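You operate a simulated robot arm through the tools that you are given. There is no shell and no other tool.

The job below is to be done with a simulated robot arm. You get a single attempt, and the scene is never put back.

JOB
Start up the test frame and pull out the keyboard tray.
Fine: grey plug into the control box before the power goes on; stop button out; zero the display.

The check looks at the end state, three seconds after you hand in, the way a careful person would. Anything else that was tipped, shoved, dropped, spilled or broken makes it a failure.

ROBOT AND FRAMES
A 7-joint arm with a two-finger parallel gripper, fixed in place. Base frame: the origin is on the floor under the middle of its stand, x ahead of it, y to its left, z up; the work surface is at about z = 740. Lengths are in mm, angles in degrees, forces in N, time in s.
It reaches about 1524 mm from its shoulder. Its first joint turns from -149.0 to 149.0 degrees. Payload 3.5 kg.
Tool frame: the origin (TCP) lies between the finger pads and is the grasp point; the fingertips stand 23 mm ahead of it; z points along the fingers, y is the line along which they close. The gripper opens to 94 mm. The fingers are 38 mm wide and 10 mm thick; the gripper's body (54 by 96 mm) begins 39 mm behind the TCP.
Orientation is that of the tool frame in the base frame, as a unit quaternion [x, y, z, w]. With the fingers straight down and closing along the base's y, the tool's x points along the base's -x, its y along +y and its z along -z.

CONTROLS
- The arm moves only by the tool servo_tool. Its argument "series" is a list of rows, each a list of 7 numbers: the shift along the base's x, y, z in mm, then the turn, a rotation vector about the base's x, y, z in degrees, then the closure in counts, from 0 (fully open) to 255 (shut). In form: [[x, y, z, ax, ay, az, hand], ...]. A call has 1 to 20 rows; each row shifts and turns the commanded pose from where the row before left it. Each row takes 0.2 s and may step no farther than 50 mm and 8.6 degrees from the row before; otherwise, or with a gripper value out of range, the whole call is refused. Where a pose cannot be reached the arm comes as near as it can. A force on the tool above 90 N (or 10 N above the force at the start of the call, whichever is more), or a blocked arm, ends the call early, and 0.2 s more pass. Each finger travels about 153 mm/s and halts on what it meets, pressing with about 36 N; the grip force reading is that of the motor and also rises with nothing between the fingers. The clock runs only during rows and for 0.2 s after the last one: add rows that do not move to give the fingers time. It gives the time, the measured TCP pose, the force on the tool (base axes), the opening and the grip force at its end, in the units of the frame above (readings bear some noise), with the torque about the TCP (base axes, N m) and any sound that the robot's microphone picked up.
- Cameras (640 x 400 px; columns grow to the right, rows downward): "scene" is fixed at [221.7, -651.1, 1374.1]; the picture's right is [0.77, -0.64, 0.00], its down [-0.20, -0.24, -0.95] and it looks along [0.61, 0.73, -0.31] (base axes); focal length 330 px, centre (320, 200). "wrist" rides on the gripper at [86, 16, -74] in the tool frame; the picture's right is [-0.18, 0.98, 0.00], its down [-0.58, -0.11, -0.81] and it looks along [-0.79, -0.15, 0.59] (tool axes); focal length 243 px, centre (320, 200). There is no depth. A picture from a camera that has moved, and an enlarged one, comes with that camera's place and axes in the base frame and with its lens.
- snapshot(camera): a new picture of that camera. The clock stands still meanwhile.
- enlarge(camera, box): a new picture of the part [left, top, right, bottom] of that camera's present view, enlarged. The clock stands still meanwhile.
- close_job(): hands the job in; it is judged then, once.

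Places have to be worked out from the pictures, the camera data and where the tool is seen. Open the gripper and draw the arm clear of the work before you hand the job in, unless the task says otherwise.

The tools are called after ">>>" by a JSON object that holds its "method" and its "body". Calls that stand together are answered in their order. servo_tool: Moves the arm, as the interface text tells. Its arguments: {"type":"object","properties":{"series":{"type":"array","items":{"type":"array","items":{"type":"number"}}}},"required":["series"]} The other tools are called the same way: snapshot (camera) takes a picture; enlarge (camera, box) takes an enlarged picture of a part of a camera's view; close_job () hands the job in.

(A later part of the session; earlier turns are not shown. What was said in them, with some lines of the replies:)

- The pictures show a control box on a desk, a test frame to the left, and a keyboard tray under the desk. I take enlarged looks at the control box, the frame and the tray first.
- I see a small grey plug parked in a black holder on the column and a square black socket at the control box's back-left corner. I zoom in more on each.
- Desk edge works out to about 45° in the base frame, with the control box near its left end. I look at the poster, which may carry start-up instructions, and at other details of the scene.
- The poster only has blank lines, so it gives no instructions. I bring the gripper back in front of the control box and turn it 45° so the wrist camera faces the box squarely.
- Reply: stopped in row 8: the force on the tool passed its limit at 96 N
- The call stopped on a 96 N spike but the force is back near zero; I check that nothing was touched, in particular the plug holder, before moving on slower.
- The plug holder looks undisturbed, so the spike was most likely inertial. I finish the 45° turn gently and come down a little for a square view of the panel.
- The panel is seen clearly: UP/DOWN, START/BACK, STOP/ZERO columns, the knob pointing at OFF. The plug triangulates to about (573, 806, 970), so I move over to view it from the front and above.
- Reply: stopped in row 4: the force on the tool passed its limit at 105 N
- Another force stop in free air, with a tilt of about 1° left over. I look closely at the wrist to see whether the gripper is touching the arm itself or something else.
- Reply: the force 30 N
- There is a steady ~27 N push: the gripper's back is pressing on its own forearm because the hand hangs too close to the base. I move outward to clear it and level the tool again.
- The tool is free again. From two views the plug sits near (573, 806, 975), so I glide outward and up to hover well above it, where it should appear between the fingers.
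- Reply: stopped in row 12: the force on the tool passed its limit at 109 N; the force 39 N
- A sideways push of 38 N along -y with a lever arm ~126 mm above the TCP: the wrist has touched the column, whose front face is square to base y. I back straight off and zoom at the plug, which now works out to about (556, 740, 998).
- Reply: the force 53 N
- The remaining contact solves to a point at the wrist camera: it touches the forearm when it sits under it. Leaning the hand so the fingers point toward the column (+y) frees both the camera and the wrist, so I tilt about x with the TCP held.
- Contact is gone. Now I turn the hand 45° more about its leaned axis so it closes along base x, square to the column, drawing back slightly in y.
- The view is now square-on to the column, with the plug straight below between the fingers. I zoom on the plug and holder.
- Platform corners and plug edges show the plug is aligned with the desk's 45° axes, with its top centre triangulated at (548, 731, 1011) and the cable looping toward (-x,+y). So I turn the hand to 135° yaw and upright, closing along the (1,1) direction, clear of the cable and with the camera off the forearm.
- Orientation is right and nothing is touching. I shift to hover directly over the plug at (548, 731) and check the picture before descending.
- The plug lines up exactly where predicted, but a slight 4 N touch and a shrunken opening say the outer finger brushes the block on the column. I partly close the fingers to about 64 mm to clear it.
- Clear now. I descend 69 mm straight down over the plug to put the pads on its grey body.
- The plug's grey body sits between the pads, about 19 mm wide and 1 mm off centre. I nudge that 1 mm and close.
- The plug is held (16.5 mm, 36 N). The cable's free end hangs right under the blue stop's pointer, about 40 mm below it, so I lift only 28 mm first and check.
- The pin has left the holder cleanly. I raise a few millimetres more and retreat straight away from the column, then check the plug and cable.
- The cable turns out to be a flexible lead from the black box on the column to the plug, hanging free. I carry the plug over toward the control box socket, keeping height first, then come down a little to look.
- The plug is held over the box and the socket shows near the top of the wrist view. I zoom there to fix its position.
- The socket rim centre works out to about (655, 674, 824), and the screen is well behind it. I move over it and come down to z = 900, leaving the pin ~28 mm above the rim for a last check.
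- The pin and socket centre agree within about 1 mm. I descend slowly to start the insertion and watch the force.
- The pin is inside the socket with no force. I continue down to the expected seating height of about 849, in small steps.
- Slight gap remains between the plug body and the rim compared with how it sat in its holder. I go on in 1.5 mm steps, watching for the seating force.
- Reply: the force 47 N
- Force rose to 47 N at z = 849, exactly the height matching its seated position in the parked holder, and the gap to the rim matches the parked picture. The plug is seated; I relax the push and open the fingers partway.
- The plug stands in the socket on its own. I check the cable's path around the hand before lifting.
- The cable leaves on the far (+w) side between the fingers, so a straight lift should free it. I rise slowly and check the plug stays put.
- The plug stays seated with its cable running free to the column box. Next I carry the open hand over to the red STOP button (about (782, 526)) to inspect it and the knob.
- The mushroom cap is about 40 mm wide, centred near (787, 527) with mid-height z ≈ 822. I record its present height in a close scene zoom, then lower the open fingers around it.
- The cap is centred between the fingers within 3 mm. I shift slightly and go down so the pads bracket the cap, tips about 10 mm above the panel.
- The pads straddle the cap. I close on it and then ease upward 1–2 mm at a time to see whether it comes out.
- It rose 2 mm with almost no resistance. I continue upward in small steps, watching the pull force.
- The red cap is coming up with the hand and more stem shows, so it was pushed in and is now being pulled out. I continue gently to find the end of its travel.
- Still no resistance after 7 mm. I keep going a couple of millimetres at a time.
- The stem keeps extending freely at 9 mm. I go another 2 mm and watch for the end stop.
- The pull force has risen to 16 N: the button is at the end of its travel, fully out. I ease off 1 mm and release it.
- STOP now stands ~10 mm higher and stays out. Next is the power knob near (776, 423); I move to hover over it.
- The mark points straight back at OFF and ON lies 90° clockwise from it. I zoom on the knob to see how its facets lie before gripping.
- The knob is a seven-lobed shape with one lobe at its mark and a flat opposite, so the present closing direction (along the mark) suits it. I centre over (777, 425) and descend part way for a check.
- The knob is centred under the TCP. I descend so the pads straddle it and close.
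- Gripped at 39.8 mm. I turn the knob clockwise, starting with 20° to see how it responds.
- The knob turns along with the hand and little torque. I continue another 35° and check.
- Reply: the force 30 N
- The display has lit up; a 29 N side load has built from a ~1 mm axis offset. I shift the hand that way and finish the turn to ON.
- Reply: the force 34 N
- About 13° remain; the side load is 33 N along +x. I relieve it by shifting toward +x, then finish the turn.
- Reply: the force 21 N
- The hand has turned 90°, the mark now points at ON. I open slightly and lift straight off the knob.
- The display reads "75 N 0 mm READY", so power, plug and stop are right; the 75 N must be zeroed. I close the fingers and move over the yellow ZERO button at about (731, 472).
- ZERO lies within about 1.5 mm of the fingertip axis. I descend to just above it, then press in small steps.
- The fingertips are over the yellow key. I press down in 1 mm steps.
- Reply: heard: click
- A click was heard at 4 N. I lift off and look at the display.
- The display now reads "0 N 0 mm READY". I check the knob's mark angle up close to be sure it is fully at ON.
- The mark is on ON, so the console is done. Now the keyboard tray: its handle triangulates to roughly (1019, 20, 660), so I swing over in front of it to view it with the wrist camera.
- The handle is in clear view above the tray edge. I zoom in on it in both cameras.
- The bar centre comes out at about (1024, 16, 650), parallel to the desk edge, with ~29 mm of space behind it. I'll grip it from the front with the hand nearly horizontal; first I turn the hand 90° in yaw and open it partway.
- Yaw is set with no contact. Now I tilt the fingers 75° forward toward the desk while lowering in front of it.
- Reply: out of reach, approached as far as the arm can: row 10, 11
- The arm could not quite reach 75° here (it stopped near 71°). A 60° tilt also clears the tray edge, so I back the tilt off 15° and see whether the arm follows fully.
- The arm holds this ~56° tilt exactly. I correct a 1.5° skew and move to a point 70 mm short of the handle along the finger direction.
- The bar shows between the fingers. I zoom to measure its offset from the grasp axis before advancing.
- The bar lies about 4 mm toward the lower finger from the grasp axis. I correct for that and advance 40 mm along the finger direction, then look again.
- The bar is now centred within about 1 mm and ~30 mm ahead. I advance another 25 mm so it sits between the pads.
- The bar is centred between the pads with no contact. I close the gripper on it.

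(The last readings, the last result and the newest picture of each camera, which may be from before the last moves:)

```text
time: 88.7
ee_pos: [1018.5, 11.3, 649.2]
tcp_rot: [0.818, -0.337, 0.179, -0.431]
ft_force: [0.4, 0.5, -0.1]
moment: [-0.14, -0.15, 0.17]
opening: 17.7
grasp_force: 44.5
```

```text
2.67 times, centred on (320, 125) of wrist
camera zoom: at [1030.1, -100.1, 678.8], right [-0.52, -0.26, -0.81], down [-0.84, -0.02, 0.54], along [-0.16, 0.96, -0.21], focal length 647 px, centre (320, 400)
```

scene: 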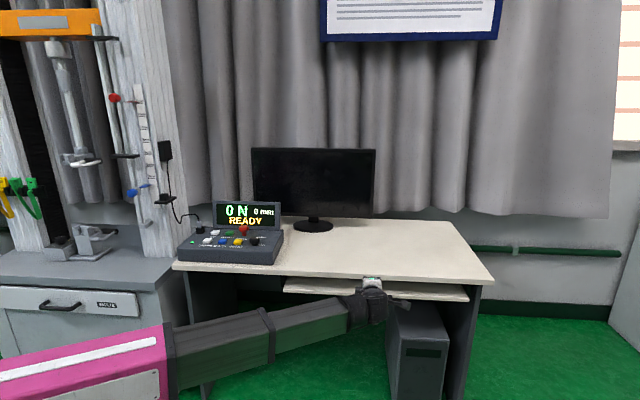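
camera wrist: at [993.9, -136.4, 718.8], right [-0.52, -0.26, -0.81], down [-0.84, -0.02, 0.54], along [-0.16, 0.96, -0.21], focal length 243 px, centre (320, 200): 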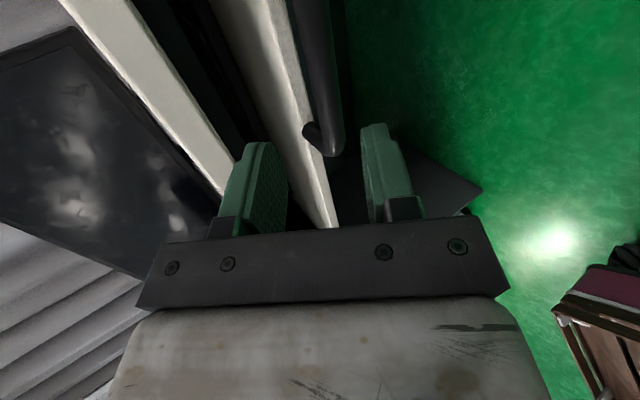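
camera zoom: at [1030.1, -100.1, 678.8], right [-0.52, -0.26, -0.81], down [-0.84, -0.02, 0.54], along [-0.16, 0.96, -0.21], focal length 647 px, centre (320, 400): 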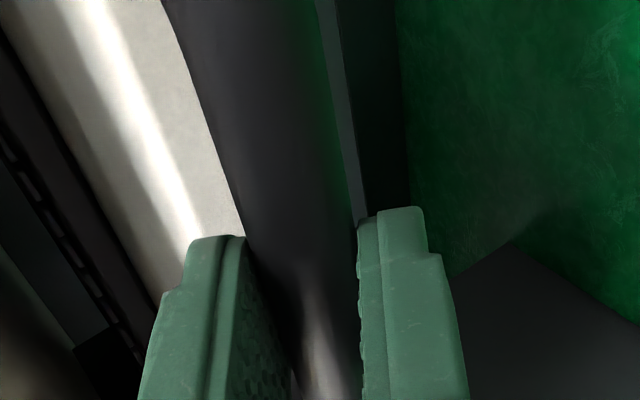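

Gripped at 17.7 mm. I pull straight out from the desk along (-1,-1), gently at first, watching the force.

>>> {"method": "servo_tool", "body": {"series": [[-1.5, -1.5, 0, 0, 0, 0, 255], [-3, -3, 0, 0, 0, 0, 255], [-4, -4, 0, 0, 0, 0, 255], [-5, -5, 0, 0, 0, 0, 255], [-5, -5, 0, 0, 0, 0, 255], [0, 0, 0, 0, 0, 0, 255]]}}

>>> {"method": "snapshot", "body": {"camera": "scene"}}

```text
time: 90.1
ee_pos: [1001.6, -9.1, 649.3]
tcp_rot: [0.818, -0.336, 0.179, -0.431]
ft_force: [-0.4, 1.5, 1.6]
moment: [-0.36, -0.4, -0.18]
opening: 17.7
grasp_force: 45.1
```

```text
taken
```

scene: 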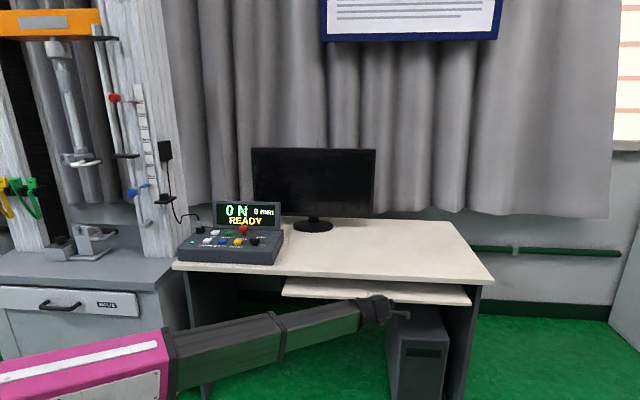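

The tray slides easily with almost no force. I keep pulling, about 110 mm more.

>>> {"method": "servo_tool", "body": {"series": [[-4, -4, 0, 0, 0, 0, 255], [-8, -8, 0, 0, 0, 0, 255], [-11, -11, 0, 0, 0, 0, 255], [-11, -11, 0, 0, 0, 0, 255], [-11, -11, 0, 0, 0, 0, 255], [-11, -11, 0, 0, 0, 0, 255], [-11, -11, 0, 0, 0, 0, 255], [-8, -8, 0, 0, 0, 0, 255], [-4, -4, 0, 0, 0, 0, 255], [0, 0, 0, 0, 0, 0, 255]]}}

>>> {"method": "snapshot", "body": {"camera": "scene"}}

>>> {"method": "snapshot", "body": {"camera": "wrist"}}

```text
time: 92.3
ee_pos: [922.5, -86.4, 650.2]
tcp_rot: [0.817, -0.337, 0.179, -0.432]
ft_force: [-1.8, 4.2, -1.8]
moment: [-0.26, -0.3, -0.09]
opening: 17.8
grasp_force: 45.1
```

```text
taken
```

scene: 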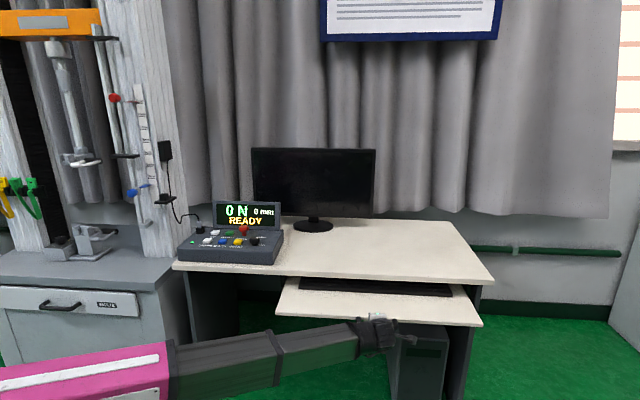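

```text
taken
camera wrist: at [932.7, -197.6, 678.8], right [-0.52, -0.26, -0.81], down [-0.84, -0.02, 0.54], along [-0.16, 0.96, -0.21], focal length 243 px, centre (320, 200)
```

wrist: 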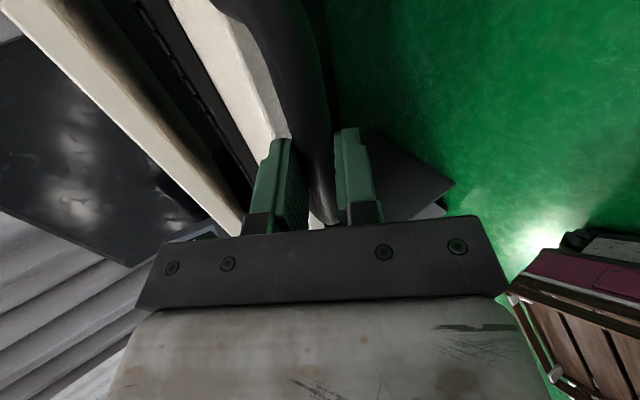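

The tray is out about 140 mm with the keyboard beginning to show. I keep pulling toward its end of travel.

>>> {"method": "servo_tool", "body": {"series": [[-4, -4, 0, 0, 0, 0, 255], [-8, -8, 0, 0, 0, 0, 255], [-10, -10, 0, 0, 0, 0, 255], [-10, -10, 0, 0, 0, 0, 255], [-10, -10, 0, 0, 0, 0, 255], [-10, -10, 0, 0, 0, 0, 255], [-6, -6, 0, 0, 0, 0, 255], [-3, -3, 0, 0, 0, 0, 255], [0, 0, 0, 0, 0, 0, 255]]}}

>>> {"method": "snapshot", "body": {"camera": "scene"}}

```text
time: 94.3
ee_pos: [863.3, -146.2, 649.6]
tcp_rot: [0.82, -0.342, 0.174, -0.424]
ft_force: [-6.9, 4.9, -65.3]
moment: [-0.96, -0.3, 0.63]
opening: 17.8
grasp_force: 44.8
out of reach, approached as far as the arm can: row 7
```

```text
taken
```

scene: 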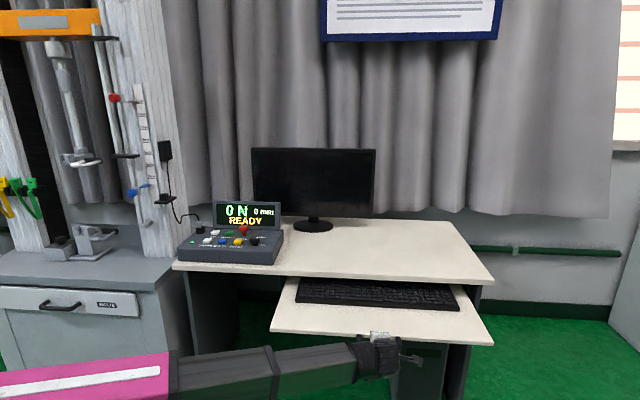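

At ~220 mm out the arm ran into its reach limit and is pulling up on the handle with 65 N. I ease off by leaning the hand back about the bar and lowering a touch.

>>> {"method": "servo_tool", "body": {"series": [[0, 0, -1, -2, 2, 0, 255], [0, 0, -1, -3, 3, 0, 255], [0, 0, 0, -3, 3, 0, 255], [0, 0, 0, 0, 0, 0, 255]]}}

>>> {"method": "snapshot", "body": {"camera": "wrist"}}

```text
time: 95.3
ee_pos: [863.6, -146.8, 652.7]
tcp_rot: [0.855, -0.354, 0.147, -0.35]
ft_force: [3.2, -0.8, 15.8]
moment: [-0.36, -0.53, 0.41]
opening: 17.8
grasp_force: 45.0
```

```text
taken
camera wrist: at [877.6, -252.6, 695.2], right [-0.62, -0.37, -0.69], down [-0.76, 0.07, 0.65], along [-0.19, 0.93, -0.32], focal length 243 px, centre (320, 200)
```

wrist: 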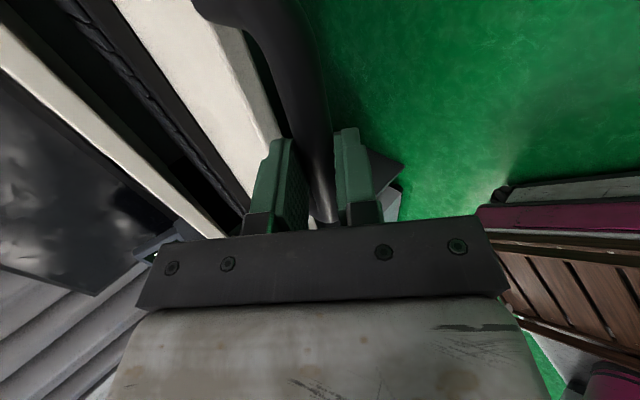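

Force is down to 16 N with the tilt at about 45°. I continue pulling in smaller steps, leaning the hand back a little more as it comes nearer.

>>> {"method": "servo_tool", "body": {"series": [[-2, -2, 0.6, 0, 0, 0, 255], [-4, -4, 0.3, -1, 1, 0, 255], [-5, -5, 0, -1, 1, 0, 255], [-5, -5, 0, -1, 1, 0, 255], [-4, -4, 0, -1, 1, 0, 255], [0, 0, 0, 0, 0, 0, 255]]}}

>>> {"method": "snapshot", "body": {"camera": "scene"}}

```text
time: 96.7
ee_pos: [843.9, -166.0, 653.2]
tcp_rot: [0.871, -0.36, 0.13, -0.309]
ft_force: [25.3, 6.9, 40.8]
moment: [0.05, -0.86, 0.4]
opening: 17.7
grasp_force: 45.3
```

```text
taken
```

scene: 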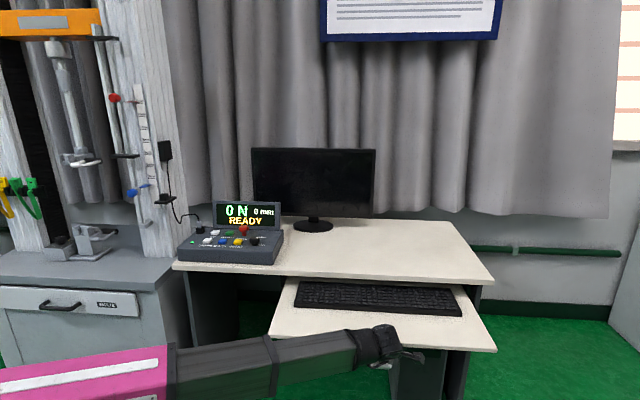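

The lean has pushed down on the bar (41 N up on the tool). I raise slightly to relieve that and read the remaining pull force.

>>> {"method": "servo_tool", "body": {"series": [[0, 0, 1.2, 0, 0, 0, 255], [0, 0, 1.2, 0, 0, 0, 255], [0, 0, 0, 0, 0, 0, 255]]}}

```text
time: 97.5
ee_pos: [843.6, -165.1, 653.0]
tcp_rot: [0.871, -0.361, 0.127, -0.307]
ft_force: [40.0, 19.7, 6.7]
moment: [-0.41, -1.1, 0.05]
opening: 17.7
grasp_force: 44.3
```

A pull resistance of ~42 N has appeared at 248 mm of travel, probably the end stop. I test with 2 mm more.

>>> {"method": "servo_tool", "body": {"series": [[-0.7, -0.7, 0, 0, 0, 0, 255], [-0.7, -0.7, 0, 0, 0, 0, 255], [0, 0, 0, 0, 0, 0, 255]]}}

```text
time: 98.3
ee_pos: [842.6, -165.6, 654.1]
tcp_rot: [0.87, -0.362, 0.128, -0.31]
ft_force: [54.6, 37.2, 6.8]
moment: [0.0, -0.89, 0.61]
opening: 17.6
grasp_force: 44.4
```

Force climbed to 65 N with hardly any motion: the tray is at its end stop, fully out (~250 mm). I take off the load, then open the fingers.

>>> {"method": "servo_tool", "body": {"series": [[1.2, 1.2, 0, 0, 0, 0, 255], [1.2, 1.2, 0, 0, 0, 0, 255], [0.8, 0.8, 0, 0, 0, 0, 255], [0, 0, 0, 0, 0, 0, 255]]}}

>>> {"method": "servo_tool", "body": {"series": [[0, 0, 0, 0, 0, 0, 220], [0, 0, 0, 0, 0, 0, 180], [0, 0, 0, 0, 0, 0, 140], [0, 0, 0, 0, 0, 0, 140]]}}

>>> {"method": "snapshot", "body": {"camera": "wrist"}}

>>> {"method": "snapshot", "body": {"camera": "scene"}}

```text
time: 99.3
ee_pos: [842.1, -166.3, 653.8]
tcp_rot: [0.871, -0.361, 0.128, -0.307]
ft_force: [19.7, 8.4, 17.8]
moment: [0.02, -0.87, 0.55]
opening: 17.8
grasp_force: 45.2
```

```text
time: 100.3
ee_pos: [843.1, -165.6, 654.0]
tcp_rot: [0.872, -0.36, 0.127, -0.305]
ft_force: [-0.6, -0.2, -0.2]
moment: [0.0, 0.03, 0.0]
opening: 42.2
grasp_force: 0.1
```

```text
taken
camera wrist: at [862.3, -267.3, 702.4], right [-0.67, -0.41, -0.61], down [-0.71, 0.11, 0.7], along [-0.22, 0.9, -0.37], focal length 243 px, centre (320, 200)
```

wrist: 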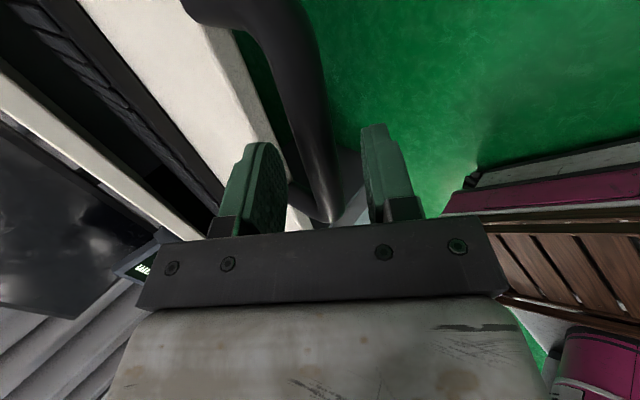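

```text
taken
```

scene: 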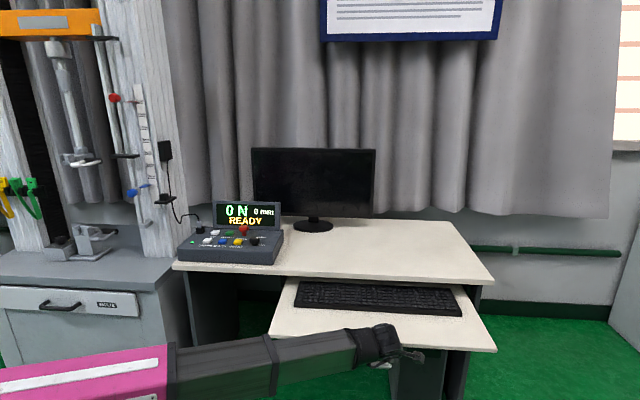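

The handle is released with no residual force. I withdraw back along the finger direction, away from the bar.

>>> {"method": "servo_tool", "body": {"series": [[-2, -2, 3.5, 0, 0, 0, 140], [-3.5, -3.5, 6.2, 0, 0, 0, 140], [-4, -4, 7, 0, 0, 0, 140], [-4, -4, 7, 0, 0, 0, 140], [-4, -4, 7, 0, 0, 0, 140], [-4, -4, 7.5, 0, 0, 0, 140], [-3, -3, 8, 0, 0, 0, 140], [-2, -2, 8, 0, 0, 0, 140], [0, 0, 0, 0, 0, 0, 140]]}}

>>> {"method": "snapshot", "body": {"camera": "wrist"}}

>>> {"method": "enlarge", "body": {"camera": "scene", "box": [250, 230, 510, 395]}}

```text
time: 102.3
ee_pos: [816.7, -190.2, 707.6]
tcp_rot: [0.872, -0.36, 0.128, -0.307]
ft_force: [0.2, -0.3, -0.3]
moment: [0.01, 0.03, 0.0]
opening: 42.3
grasp_force: 0.0
```

```text
taken
camera wrist: at [835.8, -293.7, 756.7], right [-0.67, -0.41, -0.61], down [-0.71, 0.11, 0.7], along [-0.22, 0.9, -0.37], focal length 243 px, centre (320, 200)
```

wrist: 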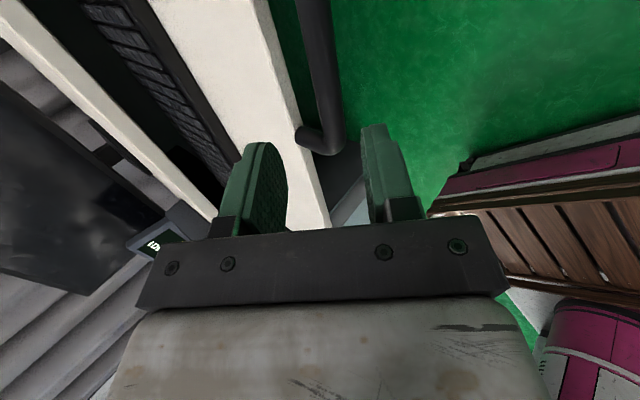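

```text
2.42 times, centred on (380, 312) of scene
camera zoom: at [221.7, -651.1, 1374.1], right [0.77, -0.64, 0.0], down [-0.2, -0.24, -0.95], along [0.61, 0.73, -0.31], focal length 801 px, centre (174, -73)
```

zoom: 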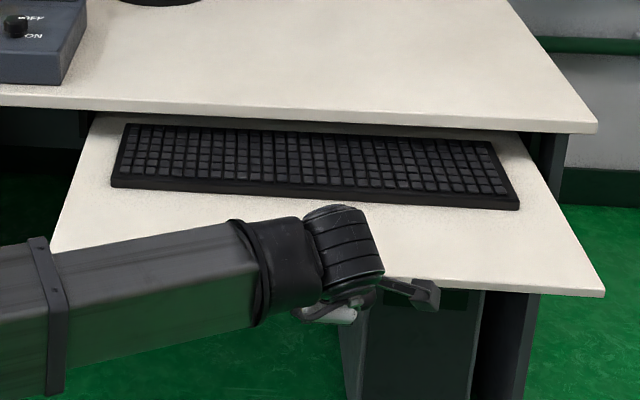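

The tray is fully out with the keyboard exposed, and the hand is clear of the handle. I now raise the arm and bring the hand upright, well away from the work.

>>> {"method": "servo_tool", "body": {"series": [[0, 0, 8, -1, 1, 0, 100], [0, 0, 15, -2, 2, 0, 50], [0, 0, 20, -2.5, 2.5, 0, 0], [0, 0, 22, -2.5, 2.5, 0, 0], [0, 0, 22, -2.5, 2.5, 0, 0], [0, 0, 22, -2.5, 2.5, 0, 0], [0, 0, 22, -2.5, 2.5, 0, 0], [0, 0, 22, -2.5, 2.5, 0, 0], [0, 0, 22, -2.5, 2.5, 0, 0], [0, 0, 22, -2.5, 2.5, 0, 0], [0, 0, 22, -2.5, 2.5, 0, 0], [0, 0, 15, -2, 2, 0, 0], [0, 0, 8, 0, 0, 0, 0], [0, 0, 0, 0, 0, 0, 0]]}}

>>> {"method": "snapshot", "body": {"camera": "scene"}}

>>> {"method": "snapshot", "body": {"camera": "wrist"}}

```text
time: 105.3
ee_pos: [817.0, -190.2, 950.3]
tcp_rot: [0.924, -0.382, 0.0, 0.002]
ft_force: [0.3, -0.3, -0.2]
moment: [0.01, -0.01, 0.0]
opening: 94.1
grasp_force: 0.0
```

```text
taken
```

scene: 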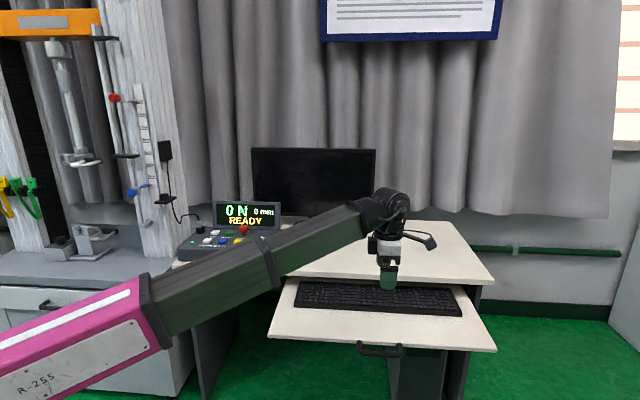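

```text
taken
camera wrist: at [866.6, -263.0, 1025.1], right [-0.82, -0.57, 0.0], down [-0.33, 0.49, 0.81], along [-0.46, 0.66, -0.59], focal length 243 px, centre (320, 200)
```

wrist: 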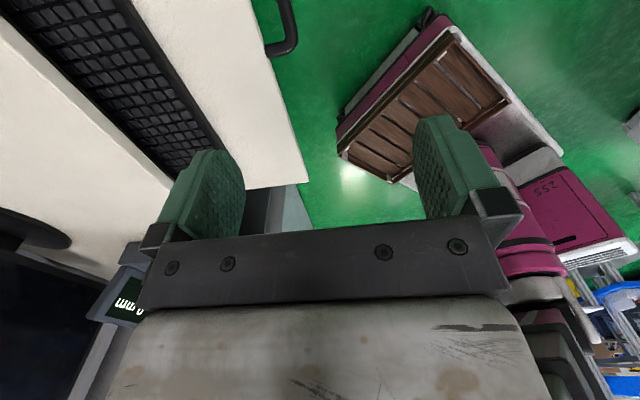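

Arm is clear. I make a final close check of the console, plug, stops and tray.

>>> {"method": "enlarge", "body": {"camera": "scene", "box": [150, 180, 290, 270]}}

>>> {"method": "enlarge", "body": {"camera": "scene", "box": [100, 70, 220, 240]}}

>>> {"method": "enlarge", "body": {"camera": "scene", "box": [260, 260, 510, 400]}}

```text
4.44 times, centred on (220, 225) of scene
camera zoom: at [221.7, -651.1, 1374.1], right [0.77, -0.64, 0.0], down [-0.2, -0.24, -0.95], along [0.61, 0.73, -0.31], focal length 1469 px, centre (764, 89)
```

zoom: 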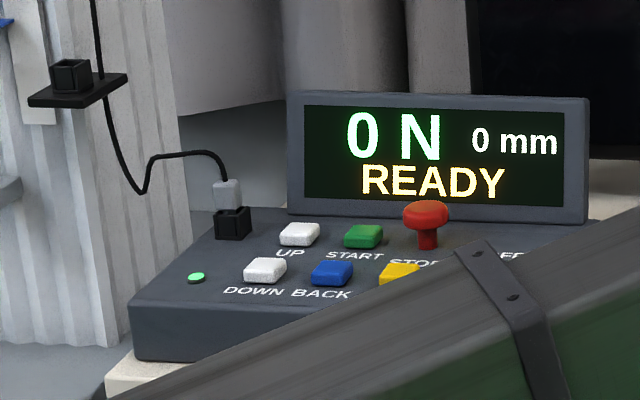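

```text
2.35 times, centred on (160, 155) of scene
camera zoom: at [221.7, -651.1, 1374.1], right [0.77, -0.64, 0.0], down [-0.2, -0.24, -0.95], along [0.61, 0.73, -0.31], focal length 778 px, centre (696, 306)
```

zoom: 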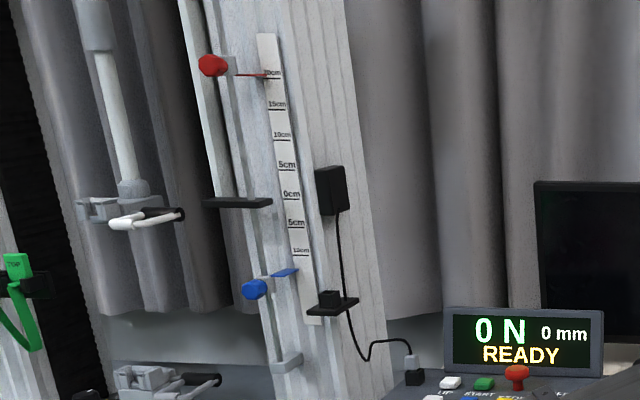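

```text
2.56 times, centred on (385, 330) of scene
camera zoom: at [221.7, -651.1, 1374.1], right [0.77, -0.64, 0.0], down [-0.2, -0.24, -0.95], along [0.61, 0.73, -0.31], focal length 846 px, centre (154, -133)
```

zoom: 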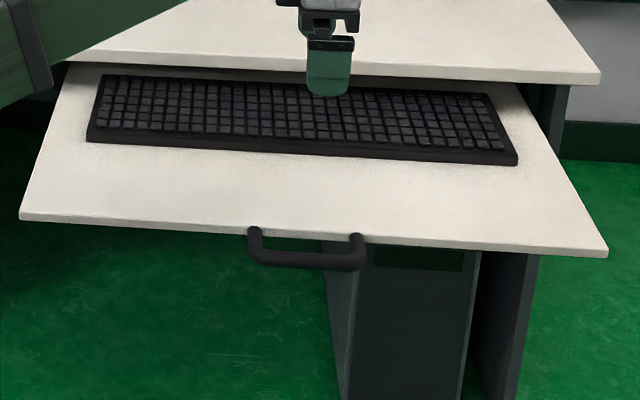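

Everything checks out: the plug is seated with its lead intact, power is on, STOP is out, and the display reads 0 N, 0 mm, READY. The tray is fully out with the keyboard in place and the arm is clear with the gripper open, so I hand in the job.

>>> {"method": "close_job", "body": {}}

```text
The job is handed in.
```

The test frame is started up and the keyboard tray is pulled out; I've handed the job in.

- **Plug:** the grey plug went from its holder on the column into the control box before the power went on.
- **Stop button:** it was pushed in at the start. I pulled it up until it reached the end of its travel, and it stayed out.
- **Power and display:** the knob is at ON. The display showed 75 N at power-up. After I pressed ZERO it reads 0 N, 0 mm, READY.
- **Tray:** it slid out about 250 mm to its end stop, with the keyboard still in place on it.

I took "start up" to mean bringing the frame to READY, so I did not press START.

While finding a way to the plug, the arm twice pressed against itself and once bumped the column or the black cable box on it. The bump stopped the arm at 109 N. I also brushed the cable box lightly (about 4 N) while lining up on the plug. The closing pictures show nothing moved or damaged there. The gripper is open and the arm is clear of the work.
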